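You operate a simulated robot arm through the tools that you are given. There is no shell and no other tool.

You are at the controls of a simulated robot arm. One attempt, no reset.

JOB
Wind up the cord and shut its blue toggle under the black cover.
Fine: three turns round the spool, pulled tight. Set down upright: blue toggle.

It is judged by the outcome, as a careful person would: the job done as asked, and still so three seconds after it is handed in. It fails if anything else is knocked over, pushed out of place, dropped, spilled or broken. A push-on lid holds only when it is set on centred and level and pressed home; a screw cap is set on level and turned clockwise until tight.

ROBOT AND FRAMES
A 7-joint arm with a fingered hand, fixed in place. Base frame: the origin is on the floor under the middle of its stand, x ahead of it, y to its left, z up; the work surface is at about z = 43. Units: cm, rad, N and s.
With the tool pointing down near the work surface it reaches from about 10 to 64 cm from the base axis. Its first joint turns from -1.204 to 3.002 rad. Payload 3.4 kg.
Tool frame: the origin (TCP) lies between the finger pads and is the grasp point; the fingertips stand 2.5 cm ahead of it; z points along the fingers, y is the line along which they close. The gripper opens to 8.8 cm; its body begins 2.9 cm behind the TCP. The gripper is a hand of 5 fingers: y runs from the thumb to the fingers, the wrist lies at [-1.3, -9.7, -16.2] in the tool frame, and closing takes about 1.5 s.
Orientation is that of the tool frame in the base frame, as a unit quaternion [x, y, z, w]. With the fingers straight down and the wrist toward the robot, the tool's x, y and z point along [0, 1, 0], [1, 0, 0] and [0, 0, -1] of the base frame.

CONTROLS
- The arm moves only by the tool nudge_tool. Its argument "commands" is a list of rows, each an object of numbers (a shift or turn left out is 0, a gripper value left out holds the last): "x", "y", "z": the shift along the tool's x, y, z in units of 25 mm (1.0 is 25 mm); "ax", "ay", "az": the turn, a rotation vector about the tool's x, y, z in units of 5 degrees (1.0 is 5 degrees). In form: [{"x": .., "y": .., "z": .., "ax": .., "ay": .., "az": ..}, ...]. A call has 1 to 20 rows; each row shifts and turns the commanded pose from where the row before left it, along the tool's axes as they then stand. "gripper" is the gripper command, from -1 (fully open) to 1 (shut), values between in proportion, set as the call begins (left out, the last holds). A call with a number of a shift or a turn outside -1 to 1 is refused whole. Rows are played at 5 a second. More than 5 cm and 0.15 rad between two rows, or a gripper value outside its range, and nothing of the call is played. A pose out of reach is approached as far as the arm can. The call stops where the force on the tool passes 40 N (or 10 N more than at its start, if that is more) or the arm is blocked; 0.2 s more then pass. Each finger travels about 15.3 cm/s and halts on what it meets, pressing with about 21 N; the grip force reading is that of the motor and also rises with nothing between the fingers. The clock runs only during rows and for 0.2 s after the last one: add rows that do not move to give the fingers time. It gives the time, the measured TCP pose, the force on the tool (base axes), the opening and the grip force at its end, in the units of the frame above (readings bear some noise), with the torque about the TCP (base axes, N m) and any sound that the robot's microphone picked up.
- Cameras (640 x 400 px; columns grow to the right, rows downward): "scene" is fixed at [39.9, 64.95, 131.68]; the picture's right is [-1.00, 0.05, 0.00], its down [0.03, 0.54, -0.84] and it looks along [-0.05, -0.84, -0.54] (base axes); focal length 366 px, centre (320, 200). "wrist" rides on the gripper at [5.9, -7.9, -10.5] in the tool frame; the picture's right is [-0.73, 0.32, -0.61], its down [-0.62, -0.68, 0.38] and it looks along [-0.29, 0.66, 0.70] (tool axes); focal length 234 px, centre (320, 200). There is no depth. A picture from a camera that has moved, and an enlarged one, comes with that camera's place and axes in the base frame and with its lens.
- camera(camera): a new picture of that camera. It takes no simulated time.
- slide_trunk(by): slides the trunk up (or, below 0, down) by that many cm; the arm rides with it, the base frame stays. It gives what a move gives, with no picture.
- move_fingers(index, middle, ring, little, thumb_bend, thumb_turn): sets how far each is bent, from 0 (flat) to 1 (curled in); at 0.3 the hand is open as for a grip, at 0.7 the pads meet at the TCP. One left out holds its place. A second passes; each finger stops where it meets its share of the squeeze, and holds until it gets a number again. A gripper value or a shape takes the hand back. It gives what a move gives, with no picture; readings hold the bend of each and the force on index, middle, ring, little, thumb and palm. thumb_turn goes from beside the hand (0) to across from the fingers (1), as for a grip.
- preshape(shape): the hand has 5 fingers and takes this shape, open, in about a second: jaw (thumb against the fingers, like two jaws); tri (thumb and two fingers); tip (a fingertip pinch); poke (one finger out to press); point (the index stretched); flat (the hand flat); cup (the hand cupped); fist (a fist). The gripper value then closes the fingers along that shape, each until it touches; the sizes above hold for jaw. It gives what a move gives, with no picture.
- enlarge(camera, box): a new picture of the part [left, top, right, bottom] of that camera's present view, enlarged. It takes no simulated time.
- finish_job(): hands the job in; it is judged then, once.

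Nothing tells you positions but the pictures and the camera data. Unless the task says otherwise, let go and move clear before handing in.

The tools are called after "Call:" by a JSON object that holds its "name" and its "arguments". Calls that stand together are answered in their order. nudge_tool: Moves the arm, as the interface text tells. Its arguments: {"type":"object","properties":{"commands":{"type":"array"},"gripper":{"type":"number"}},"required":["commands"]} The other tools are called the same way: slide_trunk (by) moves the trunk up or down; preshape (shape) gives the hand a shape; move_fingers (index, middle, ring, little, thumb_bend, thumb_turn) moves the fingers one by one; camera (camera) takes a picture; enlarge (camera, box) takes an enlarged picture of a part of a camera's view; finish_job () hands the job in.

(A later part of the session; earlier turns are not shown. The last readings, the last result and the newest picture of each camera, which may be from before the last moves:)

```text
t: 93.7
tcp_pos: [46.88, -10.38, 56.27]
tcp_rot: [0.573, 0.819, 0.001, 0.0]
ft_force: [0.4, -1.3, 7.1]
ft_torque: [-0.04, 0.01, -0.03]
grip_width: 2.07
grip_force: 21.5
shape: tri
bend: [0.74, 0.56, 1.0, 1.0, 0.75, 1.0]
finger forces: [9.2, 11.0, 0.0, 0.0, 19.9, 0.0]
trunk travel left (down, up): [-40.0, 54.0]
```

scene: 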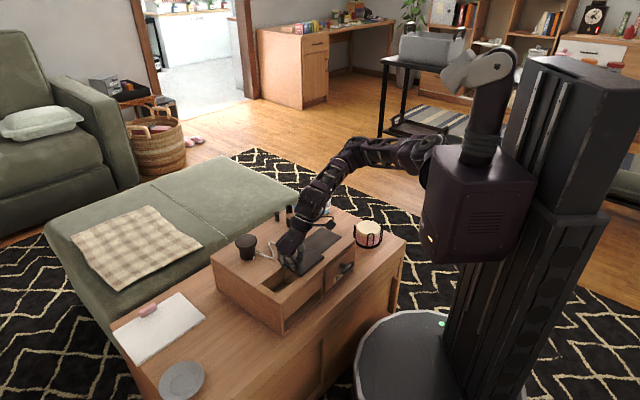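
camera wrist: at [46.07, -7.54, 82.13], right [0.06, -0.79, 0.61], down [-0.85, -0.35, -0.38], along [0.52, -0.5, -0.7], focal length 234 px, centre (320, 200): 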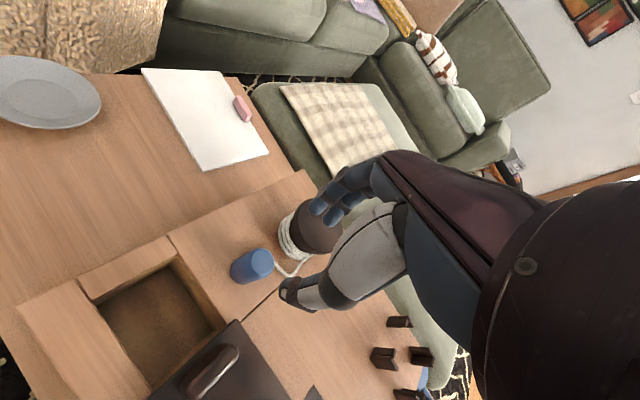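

It's touching the pit floor with 7 N, and that load is through the toggle because the curled fingers read zero. I'll ease off slightly and open just enough to release.

Call:
{"name": "nudge_tool", "arguments": {"commands": [{"z": -0.04}, {}]}}

Call:
{"name": "nudge_tool", "arguments": {"commands": [{}, {}, {}, {}], "gripper": 0.25}}

Call:
{"name": "enlarge", "arguments": {"camera": "scene", "box": [245, 235, 315, 295]}}

Call:
{"name": "enlarge", "arguments": {"camera": "wrist", "box": [220, 170, 400, 320]}}

```text
t: 94.3
tcp_pos: [46.83, -10.37, 56.28]
tcp_rot: [0.574, 0.819, 0.0, 0.0]
ft_force: [-0.1, -0.5, 3.5]
ft_torque: [0.01, -0.09, -0.01]
grip_width: 2.06
grip_force: 20.5
shape: tri
bend: [0.74, 0.56, 1.0, 1.0, 0.75, 1.0]
finger forces: [9.4, 11.1, 0.0, 0.1, 19.3, 0.0]
trunk travel left (down, up): [-40.0, 54.0]
```

```text
t: 95.3
tcp_pos: [46.95, -10.44, 56.27]
tcp_rot: [0.573, 0.82, 0.0, 0.0]
ft_force: [0.4, 0.0, 0.0]
ft_torque: [0.01, 0.0, 0.03]
grip_width: 3.3
grip_force: 0.1
shape: tri
bend: [0.74, 0.5, 0.99, 0.99, 0.73, 1.0]
finger forces: [0.0, 0.1, 0.0, 0.0, 0.1, 0.0]
trunk travel left (down, up): [-40.0, 54.0]
```

```text
6.67 times, centred on (280, 265) of scene
camera zoom: at [39.9, 64.95, 131.68], right [-1.0, 0.05, 0.0], down [0.03, 0.54, -0.84], along [-0.05, -0.84, -0.54], focal length 2442 px, centre (587, -233)
```

zoom: 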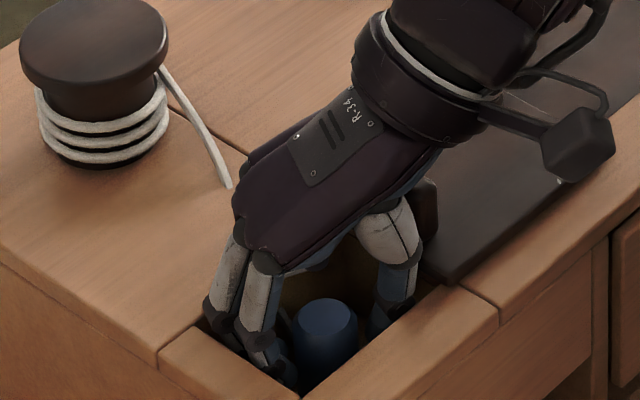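

```text
2.67 times, centred on (310, 245) of wrist
camera zoom: at [37.5, -7.69, 66.87], right [0.55, -0.57, 0.61], down [-0.43, -0.82, -0.38], along [0.72, -0.05, -0.7], focal length 624 px, centre (347, 80)
```

zoom: 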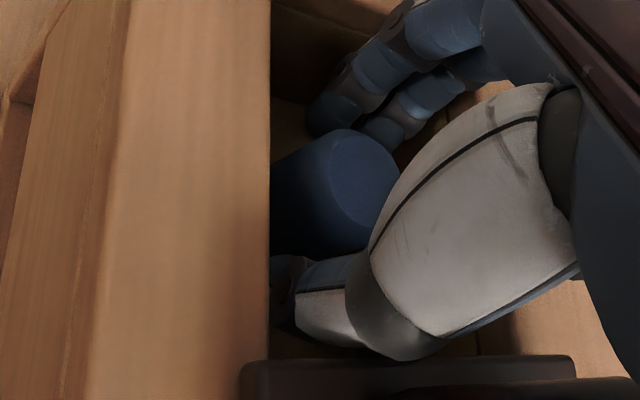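

Released; the toggle stands in the pit. I'll open a touch more and then rise straight up.

Call:
{"name": "nudge_tool", "arguments": {"commands": [{}, {}, {}], "gripper": 0.1}}

Call:
{"name": "nudge_tool", "arguments": {"commands": [{"z": -0.2}, {"z": -0.3}, {"z": -0.3}, {}]}}

Call:
{"name": "enlarge", "arguments": {"camera": "scene", "box": [245, 235, 315, 295]}}

```text
t: 96.1
tcp_pos: [46.92, -10.38, 56.33]
tcp_rot: [0.573, 0.819, 0.0, 0.0]
ft_force: [-0.2, 1.0, -0.2]
ft_torque: [0.01, 0.0, 0.02]
grip_width: 3.9
grip_force: 0.0
shape: tri
bend: [0.74, 0.47, 0.99, 0.99, 0.71, 1.0]
finger forces: [0.1, 0.1, 0.0, 0.1, 0.0, 0.1]
trunk travel left (down, up): [-40.0, 54.0]
```

```text
t: 97.1
tcp_pos: [47.0, -10.51, 58.41]
tcp_rot: [0.573, 0.82, 0.0, 0.0]
ft_force: [-0.6, 0.4, -0.3]
ft_torque: [0.0, 0.0, 0.02]
grip_width: 3.91
grip_force: 0.1
shape: tri
bend: [0.74, 0.47, 0.99, 0.99, 0.71, 1.0]
finger forces: [0.1, 0.0, 0.1, 0.0, 0.0, 0.0]
trunk travel left (down, up): [-40.0, 54.0]
```

```text
6.67 times, centred on (280, 265) of scene
camera zoom: at [39.9, 64.95, 131.68], right [-1.0, 0.05, 0.0], down [0.03, 0.54, -0.84], along [-0.05, -0.84, -0.54], focal length 2442 px, centre (587, -233)
```

zoom: 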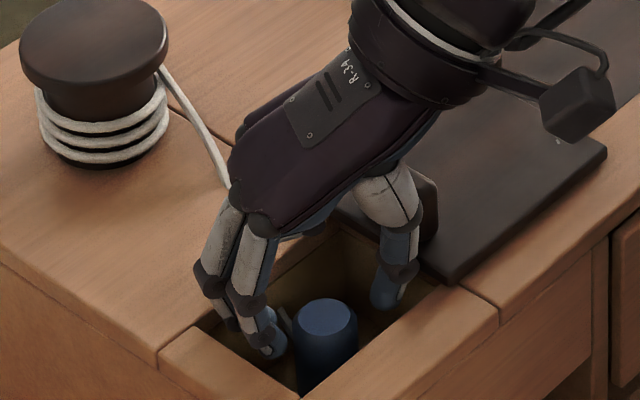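

Call:
{"name": "nudge_tool", "arguments": {"commands": [{"z": -0.6}, {"z": -0.8}, {"z": -0.8}, {"z": -0.8}, {"z": -0.8}, {"z": -0.8}, {}]}}

Call:
{"name": "enlarge", "arguments": {"camera": "scene", "box": [225, 215, 325, 295]}}

Call:
{"name": "camera", "arguments": {"camera": "wrist"}}

Call:
{"name": "enlarge", "arguments": {"camera": "wrist", "box": [160, 140, 420, 370]}}

```text
t: 98.7
tcp_pos: [47.1, -10.57, 69.79]
tcp_rot: [0.574, 0.819, 0.0, 0.0]
ft_force: [0.1, -0.4, -0.7]
ft_torque: [0.01, 0.01, -0.04]
grip_width: 3.93
grip_force: 0.0
shape: tri
bend: [0.74, 0.47, 0.99, 0.99, 0.71, 1.0]
finger forces: [0.1, 0.1, 0.0, 0.0, 0.1, 0.0]
trunk travel left (down, up): [-40.0, 54.0]
```

```text
5.00 times, centred on (275, 255) of scene
camera zoom: at [39.9, 64.95, 131.68], right [-1.0, 0.05, 0.0], down [0.03, 0.54, -0.84], along [-0.05, -0.84, -0.54], focal length 1832 px, centre (545, -75)
```

zoom: 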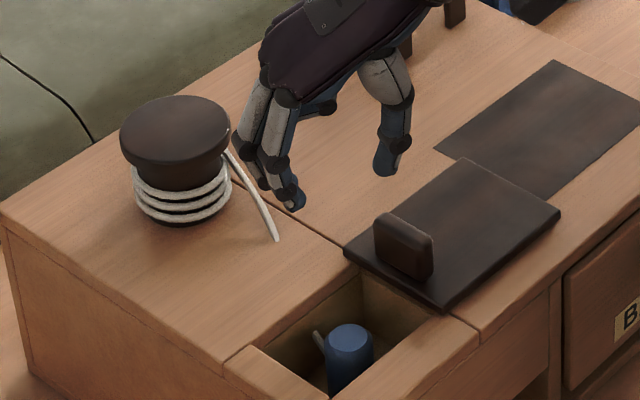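

```text
taken
camera wrist: at [37.49, -7.69, 80.44], right [0.55, -0.57, 0.61], down [-0.43, -0.82, -0.38], along [0.72, -0.05, -0.7], focal length 234 px, centre (320, 200)
```

wrist: 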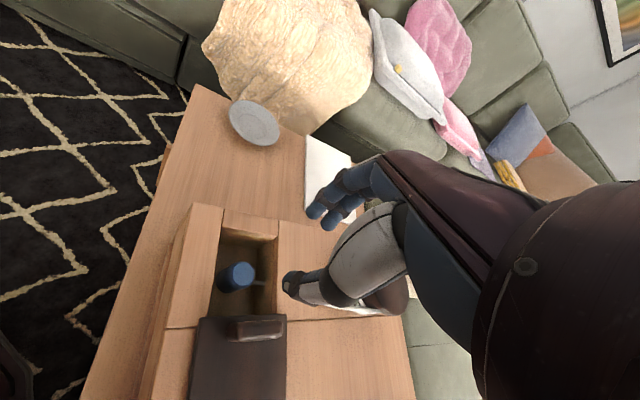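

```text
1.74 times, centred on (290, 255) of wrist
camera zoom: at [37.49, -7.69, 80.44], right [0.55, -0.57, 0.61], down [-0.43, -0.82, -0.38], along [0.72, -0.05, -0.7], focal length 407 px, centre (372, 104)
```

zoom: 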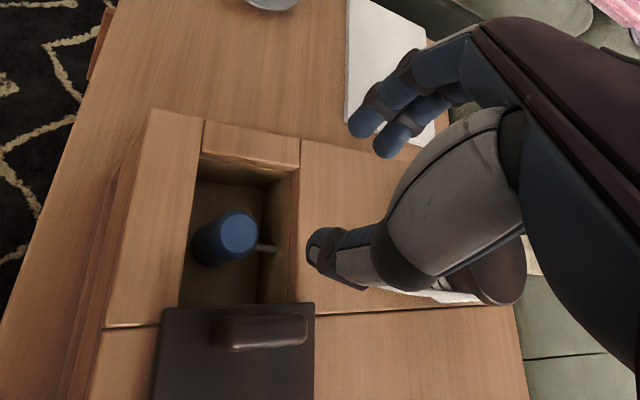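

The toggle stands upright in the pit with the three wraps still tight, and its top is about 1.2 cm below the rim. Now the cover: I'll line the hand up with the bar again, with the bar biased toward the thumb so the grip can't push the cover into the mat.

Call:
{"name": "nudge_tool", "arguments": {"commands": [{"az": -1}, {"az": -1}, {"az": -1}, {"az": -1}, {"az": -1}, {"x": -0.075, "y": -0.755, "z": 0.5}, {"x": -0.075, "y": -0.755, "z": 0.5}, {}, {}], "gripper": -1}}

Call:
{"name": "enlarge", "arguments": {"camera": "wrist", "box": [140, 150, 420, 400]}}

Call:
{"name": "enlarge", "arguments": {"camera": "scene", "box": [245, 215, 325, 285]}}

```text
t: 100.7
tcp_pos: [44.67, -13.32, 67.21]
tcp_rot: [0.383, 0.924, 0.001, 0.0]
ft_force: [-0.3, 0.8, -0.7]
ft_torque: [-0.02, 0.0, 0.01]
grip_width: 8.78
grip_force: 0.1
shape: tri
bend: [0.3, 0.3, 0.99, 0.99, 0.3, 0.98]
finger forces: [0.0, 0.1, 0.1, 0.1, 0.1, 0.0]
trunk travel left (down, up): [-40.0, 54.0]
```

```text
1.60 times, centred on (280, 275) of wrist
camera zoom: at [34.79, -14.86, 77.86], right [0.74, -0.28, 0.61], down [-0.04, -0.92, -0.38], along [0.67, 0.26, -0.7], focal length 375 px, centre (384, 80)
```

zoom: 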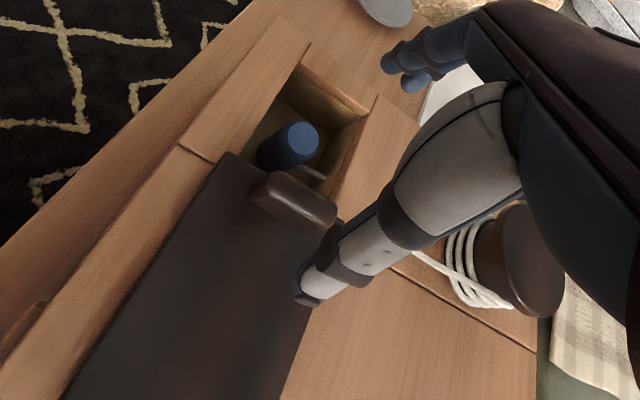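

```text
5.71 times, centred on (285, 250) of scene
camera zoom: at [39.9, 64.95, 131.68], right [-1.0, 0.05, 0.0], down [0.03, 0.54, -0.84], along [-0.05, -0.84, -0.54], focal length 2094 px, centre (520, -86)
```

zoom: 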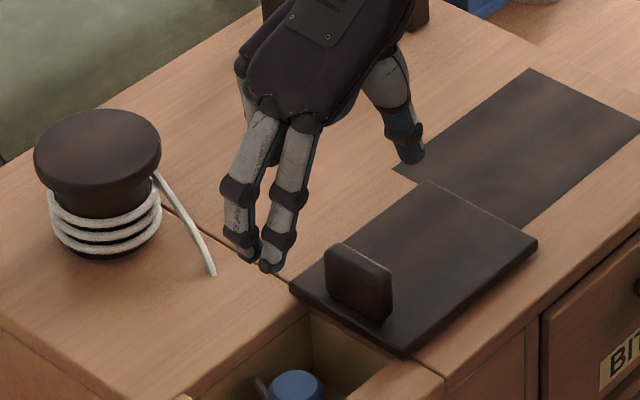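

The bar is centred on the thumb line, about 1.1 cm toward the thumb as intended. I'll descend and close.

Call:
{"name": "nudge_tool", "arguments": {"commands": [{"z": 0.6}, {"z": 0.6}, {"z": 0.6}, {"z": 0.6}, {"z": 0.24}, {}]}}

Call:
{"name": "enlarge", "arguments": {"camera": "wrist", "box": [180, 150, 420, 350]}}

Call:
{"name": "enlarge", "arguments": {"camera": "scene", "box": [255, 225, 325, 285]}}

```text
t: 102.1
tcp_pos: [44.53, -13.45, 60.73]
tcp_rot: [0.383, 0.924, 0.0, -0.001]
ft_force: [0.0, 0.3, -0.3]
ft_torque: [0.0, 0.02, -0.03]
grip_width: 8.79
grip_force: 0.1
shape: tri
bend: [0.3, 0.3, 0.99, 0.99, 0.3, 0.98]
finger forces: [0.0, 0.1, 0.0, 0.1, 0.0, 0.0]
trunk travel left (down, up): [-40.0, 54.0]
```

```text
2.00 times, centred on (300, 250) of wrist
camera zoom: at [34.81, -14.9, 71.27], right [0.74, -0.28, 0.61], down [-0.04, -0.92, -0.38], along [0.67, 0.26, -0.7], focal length 468 px, centre (360, 100)
```

zoom: 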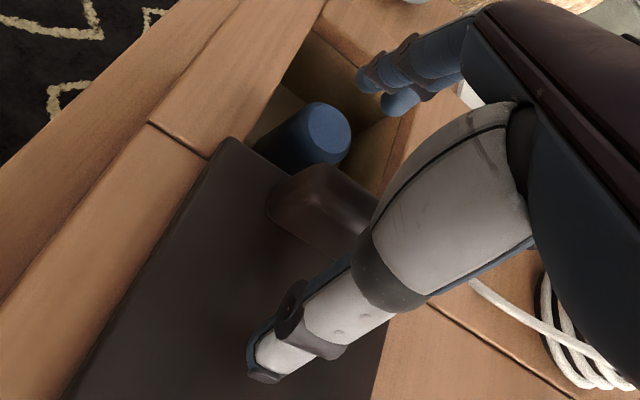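

```text
6.67 times, centred on (290, 255) of scene
camera zoom: at [39.9, 64.95, 131.68], right [-1.0, 0.05, 0.0], down [0.03, 0.54, -0.84], along [-0.05, -0.84, -0.54], focal length 2442 px, centre (520, -167)
```

zoom: 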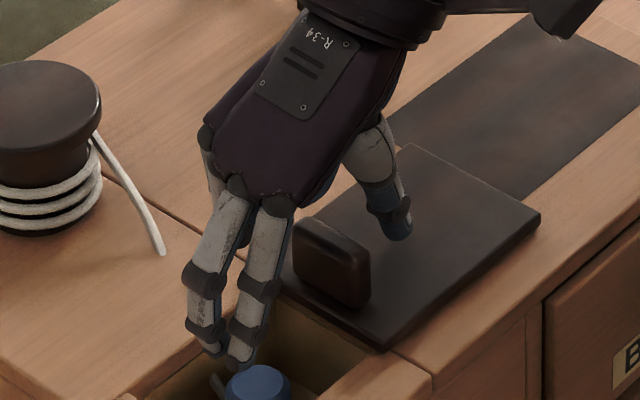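

Call:
{"name": "nudge_tool", "arguments": {"commands": [{}, {}, {}, {}, {}, {}, {}, {}, {}], "gripper": 1}}

Call:
{"name": "enlarge", "arguments": {"camera": "wrist", "box": [180, 150, 420, 350]}}

Call:
{"name": "enlarge", "arguments": {"camera": "scene", "box": [255, 225, 325, 285]}}

```text
t: 104.1
tcp_pos: [44.65, -13.43, 60.6]
tcp_rot: [0.383, 0.924, 0.0, 0.0]
ft_force: [-1.8, 1.1, -0.6]
ft_torque: [0.02, 0.0, 0.02]
grip_width: 0.85
grip_force: 21.2
shape: tri
bend: [0.7, 0.7, 1.0, 1.0, 0.73, 1.0]
finger forces: [8.6, 10.1, 0.0, 0.0, 18.7, 0.1]
trunk travel left (down, up): [-40.0, 54.0]
```

```text
2.00 times, centred on (300, 250) of wrist
camera zoom: at [34.81, -14.89, 71.28], right [0.74, -0.28, 0.61], down [-0.04, -0.92, -0.38], along [0.67, 0.26, -0.7], focal length 468 px, centre (360, 100)
```

zoom: 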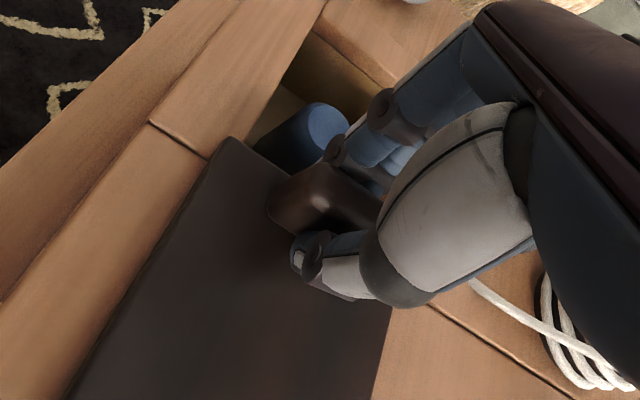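

```text
6.67 times, centred on (290, 255) of scene
camera zoom: at [39.9, 64.95, 131.68], right [-1.0, 0.05, 0.0], down [0.03, 0.54, -0.84], along [-0.05, -0.84, -0.54], focal length 2442 px, centre (520, -167)
```

zoom: 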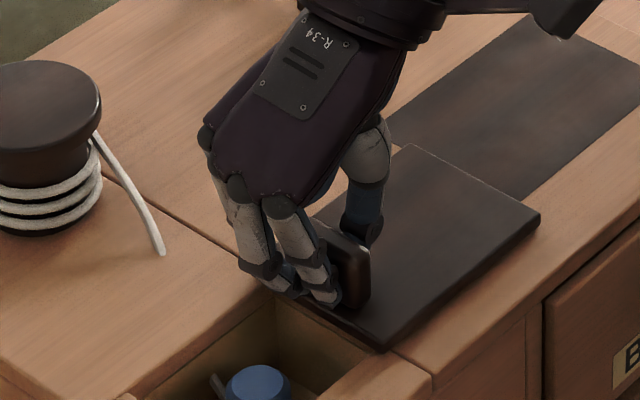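

The bar is held and the cover didn't move. I'll slide the cover back along the cabinet axis over the pit, 9.1 cm in total, checking forces along the way.

Call:
{"name": "nudge_tool", "arguments": {"commands": [{"x": 0.015, "y": 0.4}, {"x": 0.015, "y": 0.4}, {"x": 0.015, "y": 0.4}, {}]}}

Call:
{"name": "nudge_tool", "arguments": {"commands": [{"x": 0.015, "y": 0.4}, {"x": 0.015, "y": 0.4}, {"x": 0.015, "y": 0.4}, {}]}}

Call:
{"name": "enlarge", "arguments": {"camera": "scene", "box": [225, 215, 325, 295]}}

Call:
{"name": "enlarge", "arguments": {"camera": "wrist", "box": [120, 130, 400, 350]}}

```text
t: 105.1
tcp_pos: [46.59, -11.2, 60.77]
tcp_rot: [0.383, 0.924, 0.0, 0.0]
ft_force: [-2.5, 2.0, -0.2]
ft_torque: [0.07, 0.0, -0.02]
grip_width: 0.85
grip_force: 20.7
shape: tri
bend: [0.7, 0.7, 1.0, 1.0, 0.73, 1.0]
finger forces: [8.6, 9.9, 0.0, 0.1, 18.8, 0.0]
trunk travel left (down, up): [-40.0, 54.0]
```

```text
t: 106.1
tcp_pos: [48.67, -8.8, 60.63]
tcp_rot: [0.383, 0.924, -0.001, -0.001]
ft_force: [-2.2, 0.7, -0.7]
ft_torque: [0.06, -0.03, 0.01]
grip_width: 0.87
grip_force: 21.5
shape: tri
bend: [0.7, 0.7, 1.0, 1.0, 0.73, 1.0]
finger forces: [8.6, 9.9, 0.0, 0.0, 18.9, 0.1]
trunk travel left (down, up): [-40.0, 54.0]
```

```text
5.00 times, centred on (275, 255) of scene
camera zoom: at [39.9, 64.95, 131.68], right [-1.0, 0.05, 0.0], down [0.03, 0.54, -0.84], along [-0.05, -0.84, -0.54], focal length 1832 px, centre (545, -75)
```

zoom: 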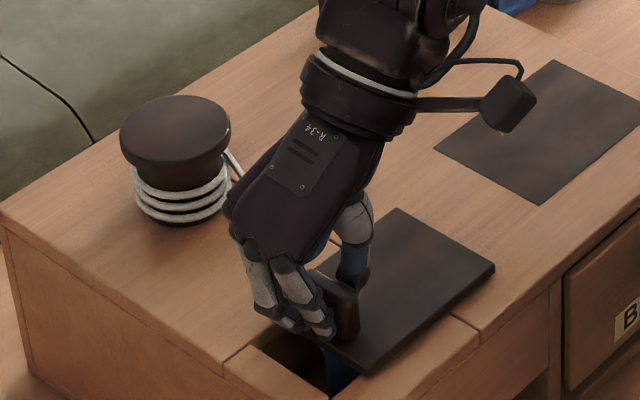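

```text
1.82 times, centred on (260, 240) of wrist
camera zoom: at [38.89, -10.43, 71.3], right [0.74, -0.28, 0.61], down [-0.04, -0.92, -0.38], along [0.67, 0.26, -0.7], focal length 426 px, centre (429, 127)
```

zoom: 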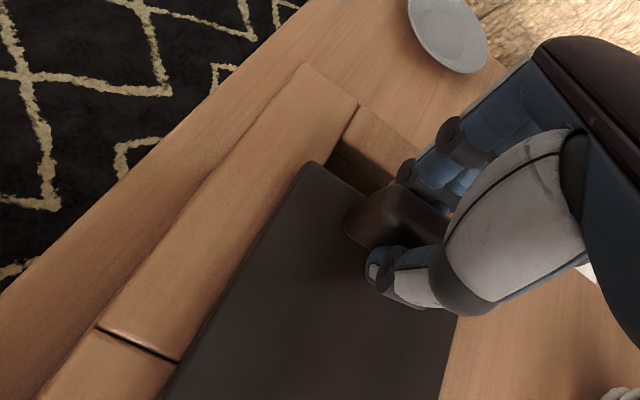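

Call:
{"name": "nudge_tool", "arguments": {"commands": [{"x": 0.01, "y": 0.4}, {"x": 0.01, "y": 0.4}, {"x": 0.01, "y": 0.3}, {}]}}

Call:
{"name": "enlarge", "arguments": {"camera": "scene", "box": [235, 235, 305, 300]}}

Call:
{"name": "enlarge", "arguments": {"camera": "wrist", "box": [120, 130, 400, 400]}}

```text
t: 107.1
tcp_pos: [50.55, -6.96, 60.66]
tcp_rot: [0.383, 0.924, -0.001, -0.001]
ft_force: [-3.6, 2.7, -0.1]
ft_torque: [0.08, 0.04, -0.02]
grip_width: 0.86
grip_force: 21.2
shape: tri
bend: [0.7, 0.7, 1.0, 1.0, 0.73, 1.0]
finger forces: [8.6, 10.1, 0.0, 0.0, 18.7, 0.1]
trunk travel left (down, up): [-40.0, 54.0]
```

```text
6.15 times, centred on (270, 268) of scene
camera zoom: at [39.9, 64.95, 131.68], right [-1.0, 0.05, 0.0], down [0.03, 0.54, -0.84], along [-0.05, -0.84, -0.54], focal length 2255 px, centre (628, -215)
```

zoom: 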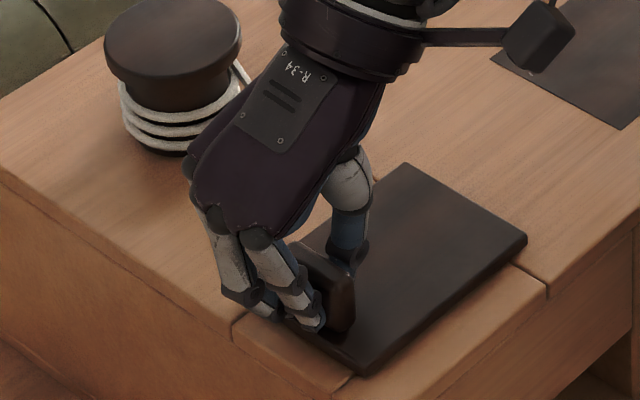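

```text
1.48 times, centred on (260, 265) of wrist
camera zoom: at [40.77, -8.41, 71.29], right [0.74, -0.28, 0.61], down [-0.04, -0.92, -0.38], along [0.67, 0.26, -0.7], focal length 347 px, centre (409, 104)
```

zoom: 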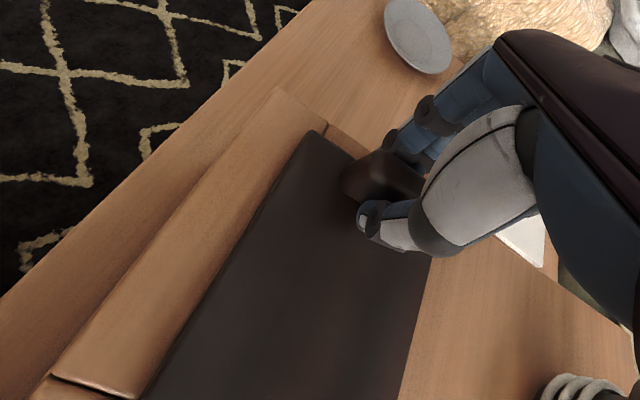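

Nearly there, at about 8.75 of 9.15 cm. I'll zoom in to check the overlap on each side before the last adjustment.

Call:
{"name": "enlarge", "arguments": {"camera": "scene", "box": [262, 258, 302, 298]}}

Call:
{"name": "enlarge", "arguments": {"camera": "scene", "box": [250, 265, 290, 300]}}

Call:
{"name": "enlarge", "arguments": {"camera": "wrist", "box": [210, 150, 330, 260]}}

```text
10.00 times, centred on (282, 278) of scene
camera zoom: at [39.9, 64.95, 131.68], right [-1.0, 0.05, 0.0], down [0.03, 0.54, -0.84], along [-0.05, -0.84, -0.54], focal length 3664 px, centre (700, -580)
```

zoom: 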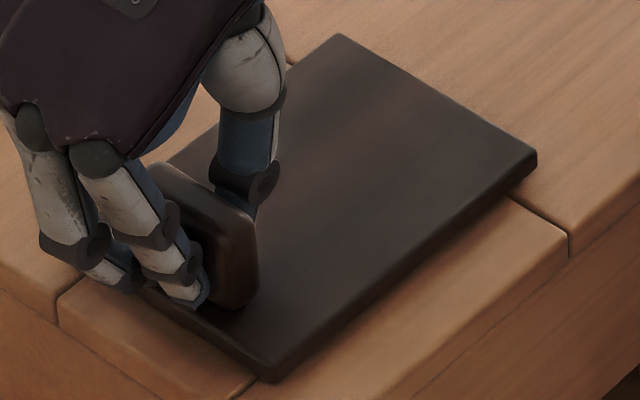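

```text
11.43 times, centred on (270, 282) of scene
camera zoom: at [39.9, 64.95, 131.68], right [-1.0, 0.05, 0.0], down [0.03, 0.54, -0.84], along [-0.05, -0.84, -0.54], focal length 4187 px, centre (891, -743)
```

zoom: 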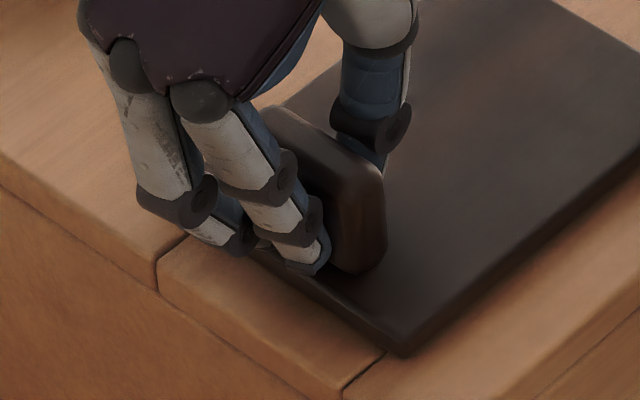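

```text
3.64 times, centred on (270, 205) of wrist
camera zoom: at [40.77, -8.41, 71.29], right [0.74, -0.28, 0.61], down [-0.04, -0.92, -0.38], along [0.67, 0.26, -0.7], focal length 852 px, centre (502, 182)
```

zoom: 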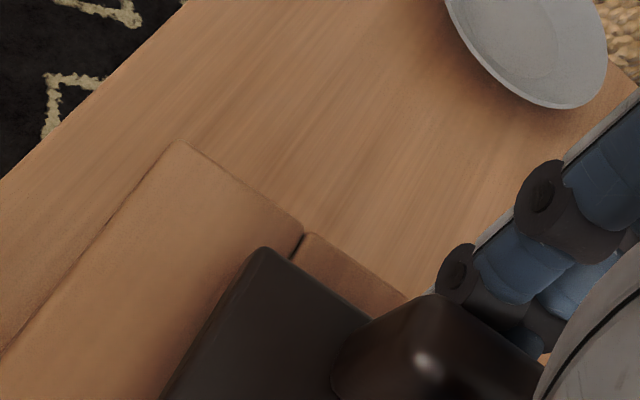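

The overlaps look even: about 0.9 and 1.0 cm along the length, about 0.7 and 0.9 cm across, and the edges are parallel. I'll release the bar and rise.

Call:
{"name": "nudge_tool", "arguments": {"commands": [{"y": 0.03}, {}]}}

Call:
{"name": "nudge_tool", "arguments": {"commands": [{}, {}, {}, {}, {}, {}], "gripper": -0.4}}

Call:
{"name": "nudge_tool", "arguments": {"commands": [{"z": -0.3}, {"z": -0.6}, {"z": -0.8}, {"z": -0.8}, {"z": -0.8}, {"z": -0.8}, {}]}}

Call:
{"name": "enlarge", "arguments": {"camera": "scene", "box": [220, 215, 320, 305]}}

Call:
{"name": "camera", "arguments": {"camera": "wrist"}}

```text
t: 107.7
tcp_pos: [50.59, -6.92, 60.8]
tcp_rot: [0.382, 0.924, 0.0, 0.001]
ft_force: [-3.4, 4.1, 0.6]
ft_torque: [0.08, 0.05, 0.0]
grip_width: 0.84
grip_force: 20.5
shape: tri
bend: [0.7, 0.7, 1.0, 1.0, 0.73, 1.0]
finger forces: [8.6, 10.0, 0.0, 0.0, 18.8, 0.0]
trunk travel left (down, up): [-40.0, 54.0]
```

```text
t: 109.1
tcp_pos: [50.55, -6.81, 60.66]
tcp_rot: [0.384, 0.924, 0.0, 0.0]
ft_force: [0.0, -1.0, 0.0]
ft_torque: [0.01, -0.02, -0.01]
grip_width: 6.15
grip_force: 0.0
shape: tri
bend: [0.27, 0.37, 0.99, 0.99, 0.58, 0.99]
finger forces: [0.0, 0.0, 0.0, 0.0, 0.0, 0.1]
trunk travel left (down, up): [-40.0, 54.0]
```

```text
t: 110.7
tcp_pos: [50.57, -6.82, 70.94]
tcp_rot: [0.382, 0.924, 0.0, 0.0]
ft_force: [-0.4, 0.9, 0.0]
ft_torque: [0.04, -0.02, 0.01]
grip_width: 6.16
grip_force: 0.0
shape: tri
bend: [0.27, 0.37, 0.99, 0.99, 0.58, 0.99]
finger forces: [0.0, 0.0, 0.0, 0.1, 0.0, 0.0]
trunk travel left (down, up): [-40.0, 54.0]
```

```text
4.44 times, centred on (270, 260) of scene
camera zoom: at [39.9, 64.95, 131.68], right [-1.0, 0.05, 0.0], down [0.03, 0.54, -0.84], along [-0.05, -0.84, -0.54], focal length 1628 px, centre (542, -67)
```

zoom: 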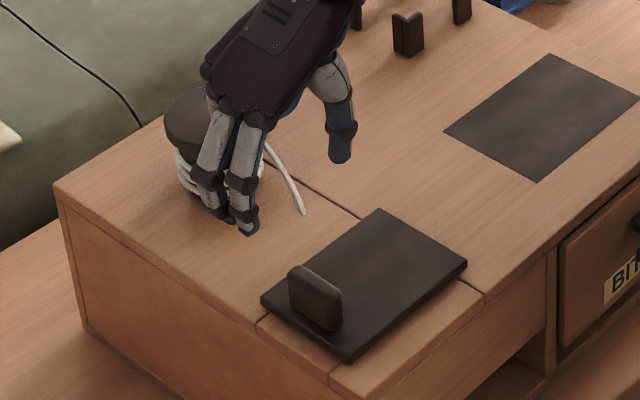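

```text
taken
camera wrist: at [40.79, -8.36, 81.64], right [0.74, -0.28, 0.61], down [-0.04, -0.92, -0.38], along [0.67, 0.26, -0.7], focal length 234 px, centre (320, 200)
```

wrist: 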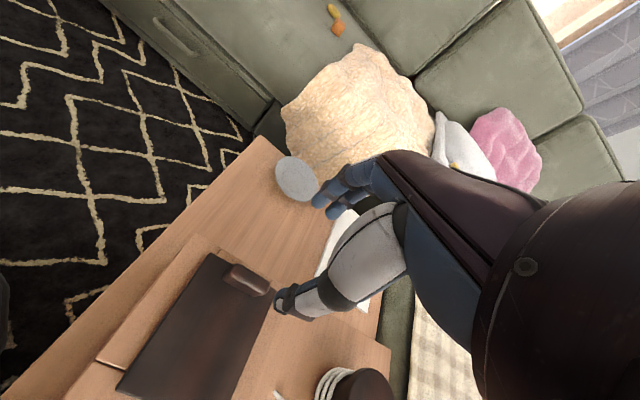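

The cover is seated over the pit, with the toggle upright inside and the wraps tight. What remains is undoing the cabinet's earlier shift of about 2 cm and 3°. I'll rise, turn the hand and move around to look at its near end face, where I can push it back.

Call:
{"name": "nudge_tool", "arguments": {"commands": [{"z": -0.9}, {"z": -0.9}, {"z": -0.9}, {"az": 1}, {"az": 1}, {"az": 1}, {"az": 1}, {"az": 1}, {"az": 1}, {"az": 1}, {"az": 1}, {"az": 1}, {"az": 1}, {"az": 1}, {"az": 1}, {}]}}

Call:
{"name": "nudge_tool", "arguments": {"commands": [{"x": -0.975, "y": -0.658}, {"x": -0.975, "y": -0.658}, {"x": -0.975, "y": -0.658}, {"x": -0.975, "y": -0.658}, {"x": -0.975, "y": -0.658}, {"x": -0.975, "y": -0.658}, {"x": -0.975, "y": -0.658}, {"x": -0.975, "y": -0.658}, {}]}}

Call:
{"name": "camera", "arguments": {"camera": "wrist"}}

Call:
{"name": "camera", "arguments": {"camera": "scene"}}

```text
t: 114.1
tcp_pos: [50.49, -6.81, 77.71]
tcp_rot: [0.793, 0.609, 0.0, 0.0]
ft_force: [-0.2, -0.1, 0.4]
ft_torque: [0.0, -0.04, -0.01]
grip_width: 6.14
grip_force: 0.0
shape: tri
bend: [0.27, 0.37, 0.99, 0.99, 0.58, 0.99]
finger forces: [0.0, 0.0, 0.1, 0.1, 0.0, 0.1]
trunk travel left (down, up): [-40.0, 54.0]
```

```text
t: 116.1
tcp_pos: [39.21, -23.08, 78.59]
tcp_rot: [0.794, 0.608, 0.0, -0.002]
ft_force: [0.0, -0.2, 0.0]
ft_torque: [0.01, 0.01, 0.02]
grip_width: 6.14
grip_force: 0.1
shape: tri
bend: [0.27, 0.37, 0.99, 0.99, 0.58, 0.99]
finger forces: [0.0, 0.0, 0.0, 0.0, 0.1, 0.1]
out of reach, approached as far as the arm can: row 5, 6, 7, 8
trunk travel left (down, up): [-40.0, 54.0]
```

```text
taken
camera wrist: at [33.11, -15.53, 89.25], right [0.13, -0.78, 0.61], down [-0.82, -0.43, -0.38], along [0.56, -0.45, -0.7], focal length 234 px, centre (320, 200)
```

wrist: 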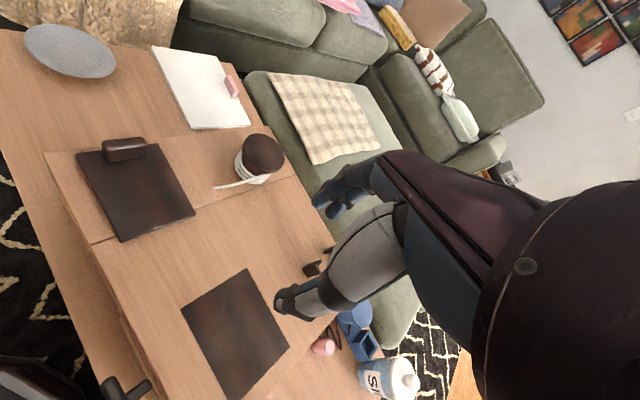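

```text
taken
```

scene: 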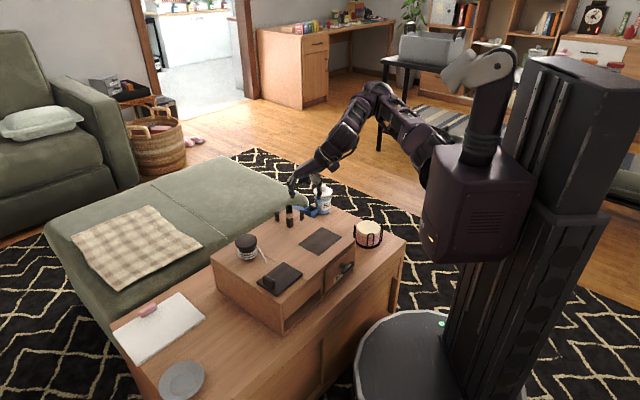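

Seen from here, the cover sits square on the pit, the three wraps are tidy, and the cabinet is clearly a bit skewed. The hand is too high to fold in close, so I'll raise the trunk to gain near reach and then approach the cabinet's near end from above.

Call:
{"name": "slide_trunk", "arguments": {"by": 20}}

Call:
{"name": "nudge_tool", "arguments": {"commands": [{"x": -0.82, "y": -0.565, "z": 0.7}, {"x": -0.82, "y": -0.565, "z": 0.7}, {"x": -0.82, "y": -0.565, "z": 0.7}, {"x": -0.82, "y": -0.565, "z": 0.7}, {"x": -0.82, "y": -0.565, "z": 0.7}, {"x": -0.82, "y": -0.565, "z": 0.7}, {"x": -0.82, "y": -0.565, "z": 0.7}, {"x": -0.82, "y": -0.565, "z": 0.7}, {}]}}

Call:
{"name": "camera", "arguments": {"camera": "wrist"}}

Call:
{"name": "camera", "arguments": {"camera": "scene"}}

```text
t: 118.3
tcp_pos: [39.19, -23.16, 98.68]
tcp_rot: [0.794, 0.609, 0.0, -0.001]
ft_force: [0.1, -0.1, 0.2]
ft_torque: [-0.01, 0.01, 0.0]
grip_width: 6.14
grip_force: 0.0
shape: tri
bend: [0.27, 0.37, 0.99, 0.99, 0.58, 0.99]
finger forces: [0.0, 0.0, 0.0, 0.1, 0.0, 0.0]
trunk travel left (down, up): [-60.0, 34.0]
```

```text
t: 120.3
tcp_pos: [27.87, -37.84, 84.76]
tcp_rot: [0.793, 0.609, -0.001, -0.001]
ft_force: [-0.3, 0.6, 0.0]
ft_torque: [0.01, 0.01, -0.04]
grip_width: 6.17
grip_force: 0.1
shape: tri
bend: [0.27, 0.37, 0.99, 0.99, 0.58, 0.99]
finger forces: [0.0, 0.0, 0.0, 0.0, 0.0, 0.0]
out of reach, approached as far as the arm can: row 1, 2, 3, 4
trunk travel left (down, up): [-60.0, 34.0]
```

```text
taken
camera wrist: at [21.7, -30.19, 95.35], right [0.13, -0.79, 0.61], down [-0.82, -0.43, -0.38], along [0.56, -0.45, -0.7], focal length 234 px, centre (320, 200)
```

wrist: 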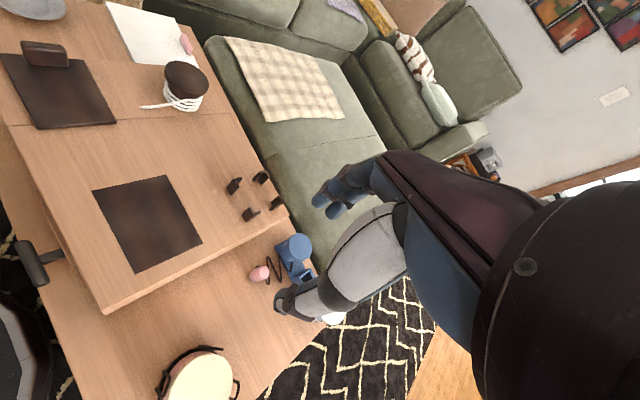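

```text
taken
```

scene: 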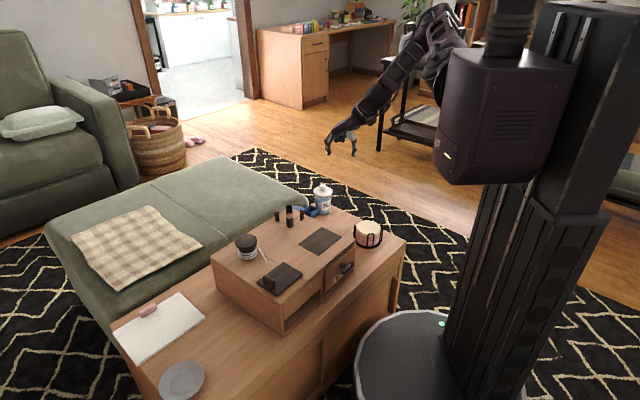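

This is a clear view of the cabinet's near end. The face runs from (23.1, -28.4) to (45.5, -48.0), and the coaster rack at about (16.5, -43) is the only thing nearby. I'll make a fist for a sturdy pusher and check its shape.

Call:
{"name": "preshape", "arguments": {"shape": "fist"}}

Call:
{"name": "enlarge", "arguments": {"camera": "scene", "box": [300, 100, 400, 180]}}

Call:
{"name": "camera", "arguments": {"camera": "wrist"}}

```text
t: 121.2
tcp_pos: [27.83, -37.72, 84.7]
tcp_rot: [0.793, 0.609, 0.0, -0.001]
ft_force: [-0.6, 0.0, 0.4]
ft_torque: [-0.01, 0.0, 0.01]
grip_width: 0.01
grip_force: 0.0
shape: fist
bend: [1.0, 1.0, 1.0, 1.0, 0.86, 0.85]
finger forces: [0.1, 0.0, 0.0, 0.0, 0.0, 0.0]
trunk travel left (down, up): [-60.0, 34.0]
```

```text
5.00 times, centred on (350, 140) of scene
camera zoom: at [39.9, 64.95, 131.68], right [-1.0, 0.05, 0.0], down [0.03, 0.54, -0.84], along [-0.05, -0.84, -0.54], focal length 1832 px, centre (170, 500)
```

zoom: 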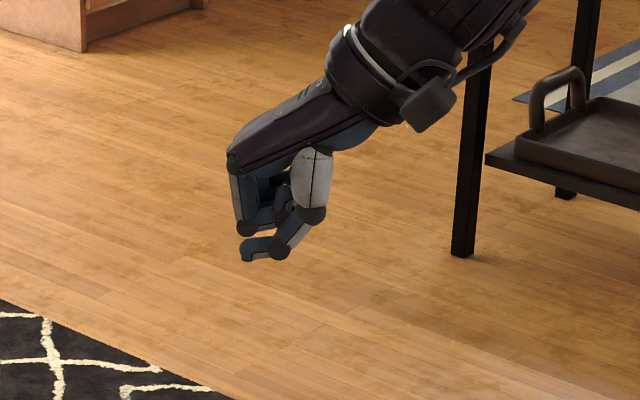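

```text
taken
camera wrist: at [21.7, -30.17, 95.36], right [0.13, -0.79, 0.61], down [-0.82, -0.43, -0.38], along [0.56, -0.45, -0.7], focal length 234 px, centre (320, 200)
```

wrist: 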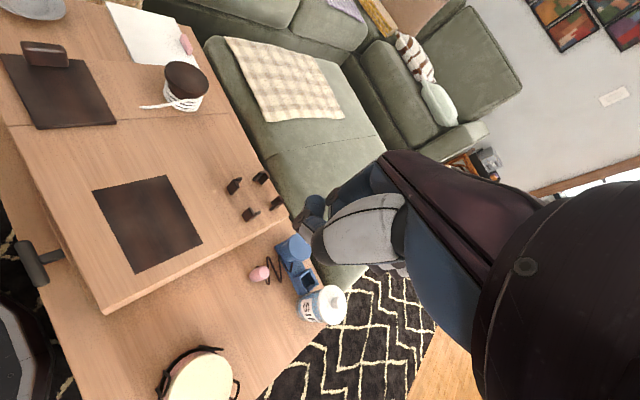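

The fist is compact, and its index side makes a flat pusher. I'll turn to -45° so that side faces the cabinet end, and come down in the clear gap near (27.5, -39).

Call:
{"name": "nudge_tool", "arguments": {"commands": [{"az": 1}, {"az": 1}, {"az": 1}, {"az": 1}, {"az": 1}, {"az": 1}, {"x": -0.43, "y": 0.24}, {"z": 0.9}, {"z": 0.9}, {"z": 0.9}, {"z": 0.9}, {"z": 0.9}, {"z": 0.9}, {"z": 0.9}, {"z": 0.9}, {"z": 0.9}, {}]}}

Call:
{"name": "camera", "arguments": {"camera": "wrist"}}

Call:
{"name": "enlarge", "arguments": {"camera": "scene", "box": [270, 150, 410, 270]}}

```text
t: 124.8
tcp_pos: [28.4, -45.52, 75.61]
tcp_rot: [0.924, 0.383, -0.001, -0.002]
ft_force: [-0.4, -0.3, 0.1]
ft_torque: [0.02, -0.03, -0.01]
grip_width: 0.0
grip_force: 0.1
shape: fist
bend: [1.0, 1.0, 1.0, 1.0, 0.86, 0.85]
finger forces: [0.0, 0.0, 0.0, 0.0, 0.0, 0.0]
out of reach, approached as far as the arm can: row 5, 9, 10, 12, 13, 14, 15, 16
trunk travel left (down, up): [-60.0, 34.0]
```

```text
taken
camera wrist: at [26.91, -35.87, 86.26], right [-0.28, -0.74, 0.61], down [-0.92, 0.04, -0.38], along [0.26, -0.67, -0.7], focal length 234 px, centre (320, 200)
```

wrist: 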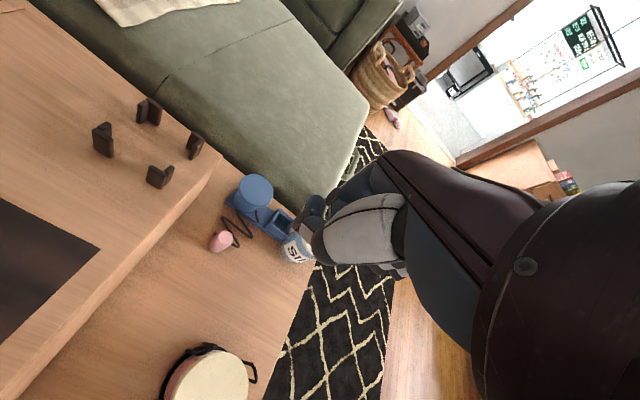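

```text
3.33 times, centred on (340, 210) of scene
camera zoom: at [39.9, 64.95, 131.68], right [-1.0, 0.05, 0.0], down [0.03, 0.54, -0.84], along [-0.05, -0.84, -0.54], focal length 1221 px, centre (253, 167)
```

zoom: 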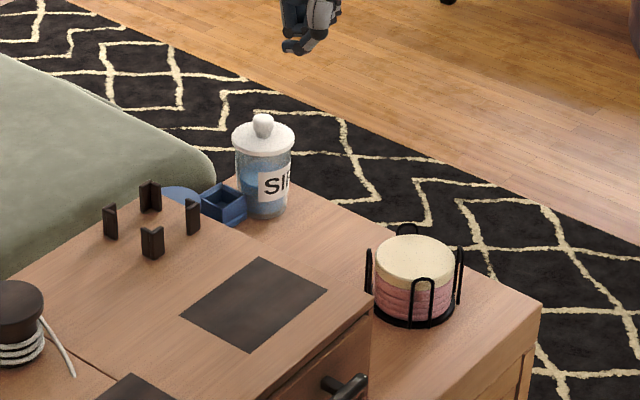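

Raising the trunk made the low poses harder to reach, since the arm can't point that steeply down. The hand is now in a clear spot at (28.4, -45.5), at least 9 cm from the cabinet face and the rack. Lowering the trunk straight back down brings the fist to z 55.6 there.

Call:
{"name": "slide_trunk", "arguments": {"by": -20}}

Call:
{"name": "camera", "arguments": {"camera": "wrist"}}

Call:
{"name": "enlarge", "arguments": {"camera": "scene", "box": [270, 150, 410, 270]}}

```text
t: 126.9
tcp_pos: [28.4, -45.47, 55.64]
tcp_rot: [0.924, 0.383, -0.002, -0.002]
ft_force: [-0.4, 0.2, -0.9]
ft_torque: [0.0, -0.03, 0.0]
grip_width: 0.0
grip_force: 0.0
shape: fist
bend: [1.0, 1.0, 1.0, 1.0, 0.86, 0.85]
finger forces: [0.1, 0.0, 0.0, 0.0, 0.0, 0.1]
trunk travel left (down, up): [-40.0, 54.0]
```

```text
taken
camera wrist: at [26.91, -35.86, 66.27], right [-0.28, -0.74, 0.61], down [-0.92, 0.04, -0.38], along [0.26, -0.67, -0.7], focal length 234 px, centre (320, 200)
```

wrist: 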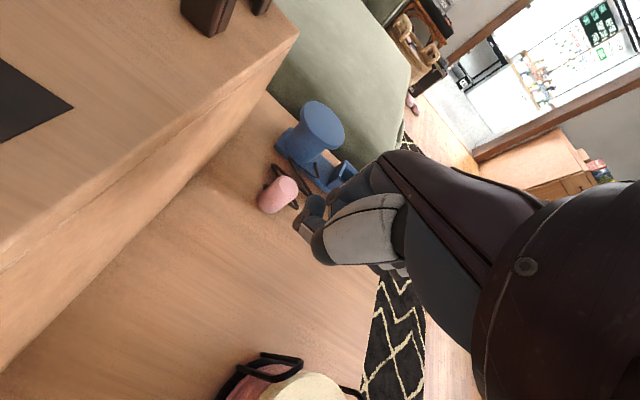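

```text
3.33 times, centred on (340, 210) of scene
camera zoom: at [39.9, 64.95, 131.68], right [-1.0, 0.05, 0.0], down [0.03, 0.54, -0.84], along [-0.05, -0.84, -0.54], focal length 1221 px, centre (253, 167)
```

zoom: 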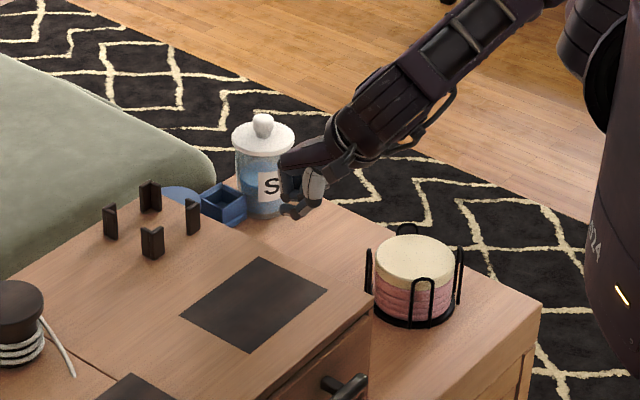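

Reach is fine here. I'll move toward the face to about 4 cm from it, then sideways to the push line.

Call:
{"name": "nudge_tool", "arguments": {"commands": [{"x": 0.55, "y": -0.036, "z": 0.26}, {"x": 0.55, "y": -0.036, "z": 0.26}, {"x": 0.55, "y": -0.036, "z": 0.26}, {"x": 0.55, "y": -0.036, "z": 0.26}, {}]}}

Call:
{"name": "nudge_tool", "arguments": {"commands": [{"x": -0.035, "y": -0.53}, {"x": -0.035, "y": -0.53}, {"x": -0.035, "y": -0.53}, {}]}}

Call:
{"name": "camera", "arguments": {"camera": "wrist"}}

Call:
{"name": "enlarge", "arguments": {"camera": "scene", "box": [265, 170, 405, 270]}}

```text
t: 128.1
tcp_pos: [32.8, -42.23, 54.96]
tcp_rot: [0.924, 0.382, -0.004, -0.004]
ft_force: [-0.5, -0.4, 0.3]
ft_torque: [0.01, -0.01, 0.0]
grip_width: 0.0
grip_force: 0.0
shape: fist
bend: [1.0, 1.0, 1.0, 1.0, 0.86, 0.85]
finger forces: [0.0, 0.0, 0.1, 0.0, 0.0, 0.1]
out of reach, approached as far as the arm can: row 1, 2, 3, 4
trunk travel left (down, up): [-40.0, 54.0]
```

```text
t: 129.1
tcp_pos: [31.18, -40.3, 56.89]
tcp_rot: [0.924, 0.383, -0.003, -0.004]
ft_force: [-0.4, 0.2, 0.6]
ft_torque: [0.03, 0.05, -0.01]
grip_width: 0.02
grip_force: 0.0
shape: fist
bend: [1.0, 1.0, 1.0, 1.0, 0.86, 0.85]
finger forces: [0.1, 0.1, 0.1, 0.0, 0.0, 0.0]
out of reach, approached as far as the arm can: row 1, 2, 3
trunk travel left (down, up): [-40.0, 54.0]
```

```text
taken
camera wrist: at [29.67, -30.74, 67.63], right [-0.28, -0.74, 0.61], down [-0.93, 0.04, -0.38], along [0.25, -0.67, -0.7], focal length 234 px, centre (320, 200)
```

wrist: 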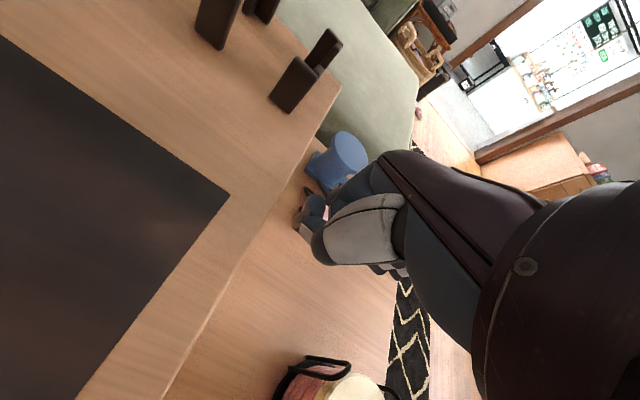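

```text
4.00 times, centred on (335, 220) of scene
camera zoom: at [39.9, 64.95, 131.68], right [-1.0, 0.05, 0.0], down [0.03, 0.54, -0.84], along [-0.05, -0.84, -0.54], focal length 1466 px, centre (260, 120)
```

zoom: 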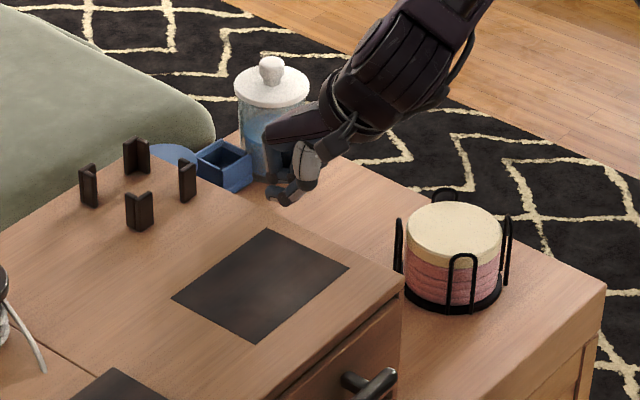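

The arm can't fold low and close here at this trunk height. Lowering the trunk with the arm posture kept will get the fist down, so I'll first raise slightly and slide sideways to the push line, then lower with the trunk.

Call:
{"name": "nudge_tool", "arguments": {"commands": [{"z": -0.55}, {"z": -0.55}, {"z": -0.54}, {"x": -0.04, "y": -0.49}, {"x": -0.04, "y": -0.49}, {"x": -0.03, "y": -0.49}, {}]}}

Call:
{"name": "camera", "arguments": {"camera": "wrist"}}

```text
t: 130.7
tcp_pos: [28.26, -38.02, 61.09]
tcp_rot: [0.924, 0.383, 0.0, -0.003]
ft_force: [-0.3, -0.3, -0.6]
ft_torque: [-0.01, 0.04, 0.03]
grip_width: 0.0
grip_force: 0.2
shape: fist
bend: [1.0, 1.0, 1.0, 1.0, 0.86, 0.85]
finger forces: [0.0, 0.0, 0.0, 0.0, 0.0, 0.0]
trunk travel left (down, up): [-40.0, 54.0]
```

```text
taken
camera wrist: at [26.83, -28.35, 71.73], right [-0.28, -0.74, 0.61], down [-0.92, 0.04, -0.38], along [0.26, -0.67, -0.7], focal length 234 px, centre (320, 200)
```

wrist: 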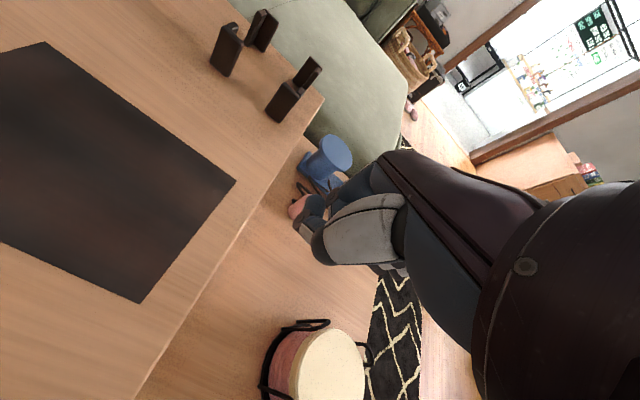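

I'm at the push line with about 1.9 cm to the face and about 1.3 cm to the rack. I'll nudge a little nearer the face and lower with the trunk in two stages.

Call:
{"name": "nudge_tool", "arguments": {"commands": [{"x": 0.2}, {}]}}

Call:
{"name": "slide_trunk", "arguments": {"by": -4}}

Call:
{"name": "enlarge", "arguments": {"camera": "scene", "box": [285, 180, 405, 260]}}

Call:
{"name": "camera", "arguments": {"camera": "wrist"}}

```text
t: 131.3
tcp_pos: [28.78, -37.54, 61.06]
tcp_rot: [0.924, 0.382, -0.001, -0.002]
ft_force: [0.2, -0.1, -0.4]
ft_torque: [0.0, 0.04, 0.0]
grip_width: 0.01
grip_force: 0.1
shape: fist
bend: [1.0, 1.0, 1.0, 1.0, 0.86, 0.85]
finger forces: [0.1, 0.0, 0.1, 0.0, 0.0, 0.0]
trunk travel left (down, up): [-40.0, 54.0]
```

```text
t: 132.2
tcp_pos: [28.64, -37.59, 57.17]
tcp_rot: [0.924, 0.383, -0.001, -0.002]
ft_force: [0.4, -0.4, -0.7]
ft_torque: [0.0, 0.01, 0.01]
grip_width: 0.02
grip_force: 0.1
shape: fist
bend: [1.0, 1.0, 1.0, 1.0, 0.86, 0.85]
finger forces: [0.0, 0.0, 0.1, 0.0, 0.0, 0.1]
trunk travel left (down, up): [-36.0, 58.0]
```

```text
5.00 times, centred on (345, 220) of scene
camera zoom: at [39.9, 64.95, 131.68], right [-1.0, 0.05, 0.0], down [0.03, 0.54, -0.84], along [-0.05, -0.84, -0.54], focal length 1832 px, centre (195, 100)
```

zoom: 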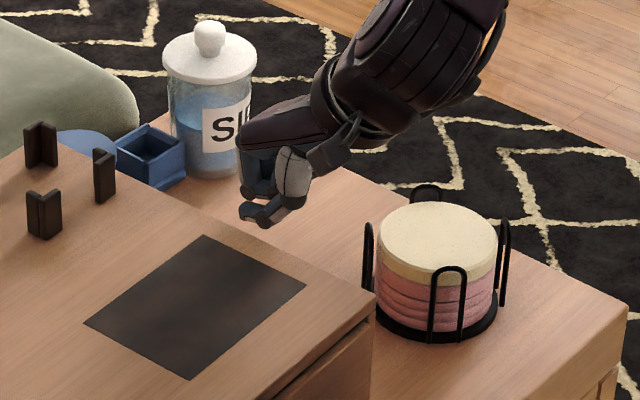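

```text
taken
camera wrist: at [27.18, -27.99, 67.72], right [-0.28, -0.74, 0.61], down [-0.92, 0.04, -0.38], along [0.26, -0.67, -0.7], focal length 234 px, centre (320, 200)
```

wrist: 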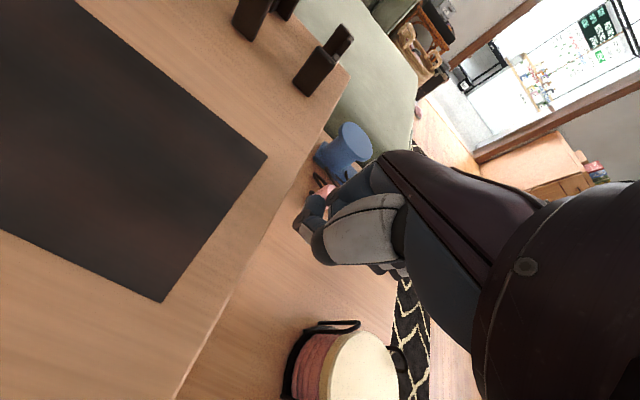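

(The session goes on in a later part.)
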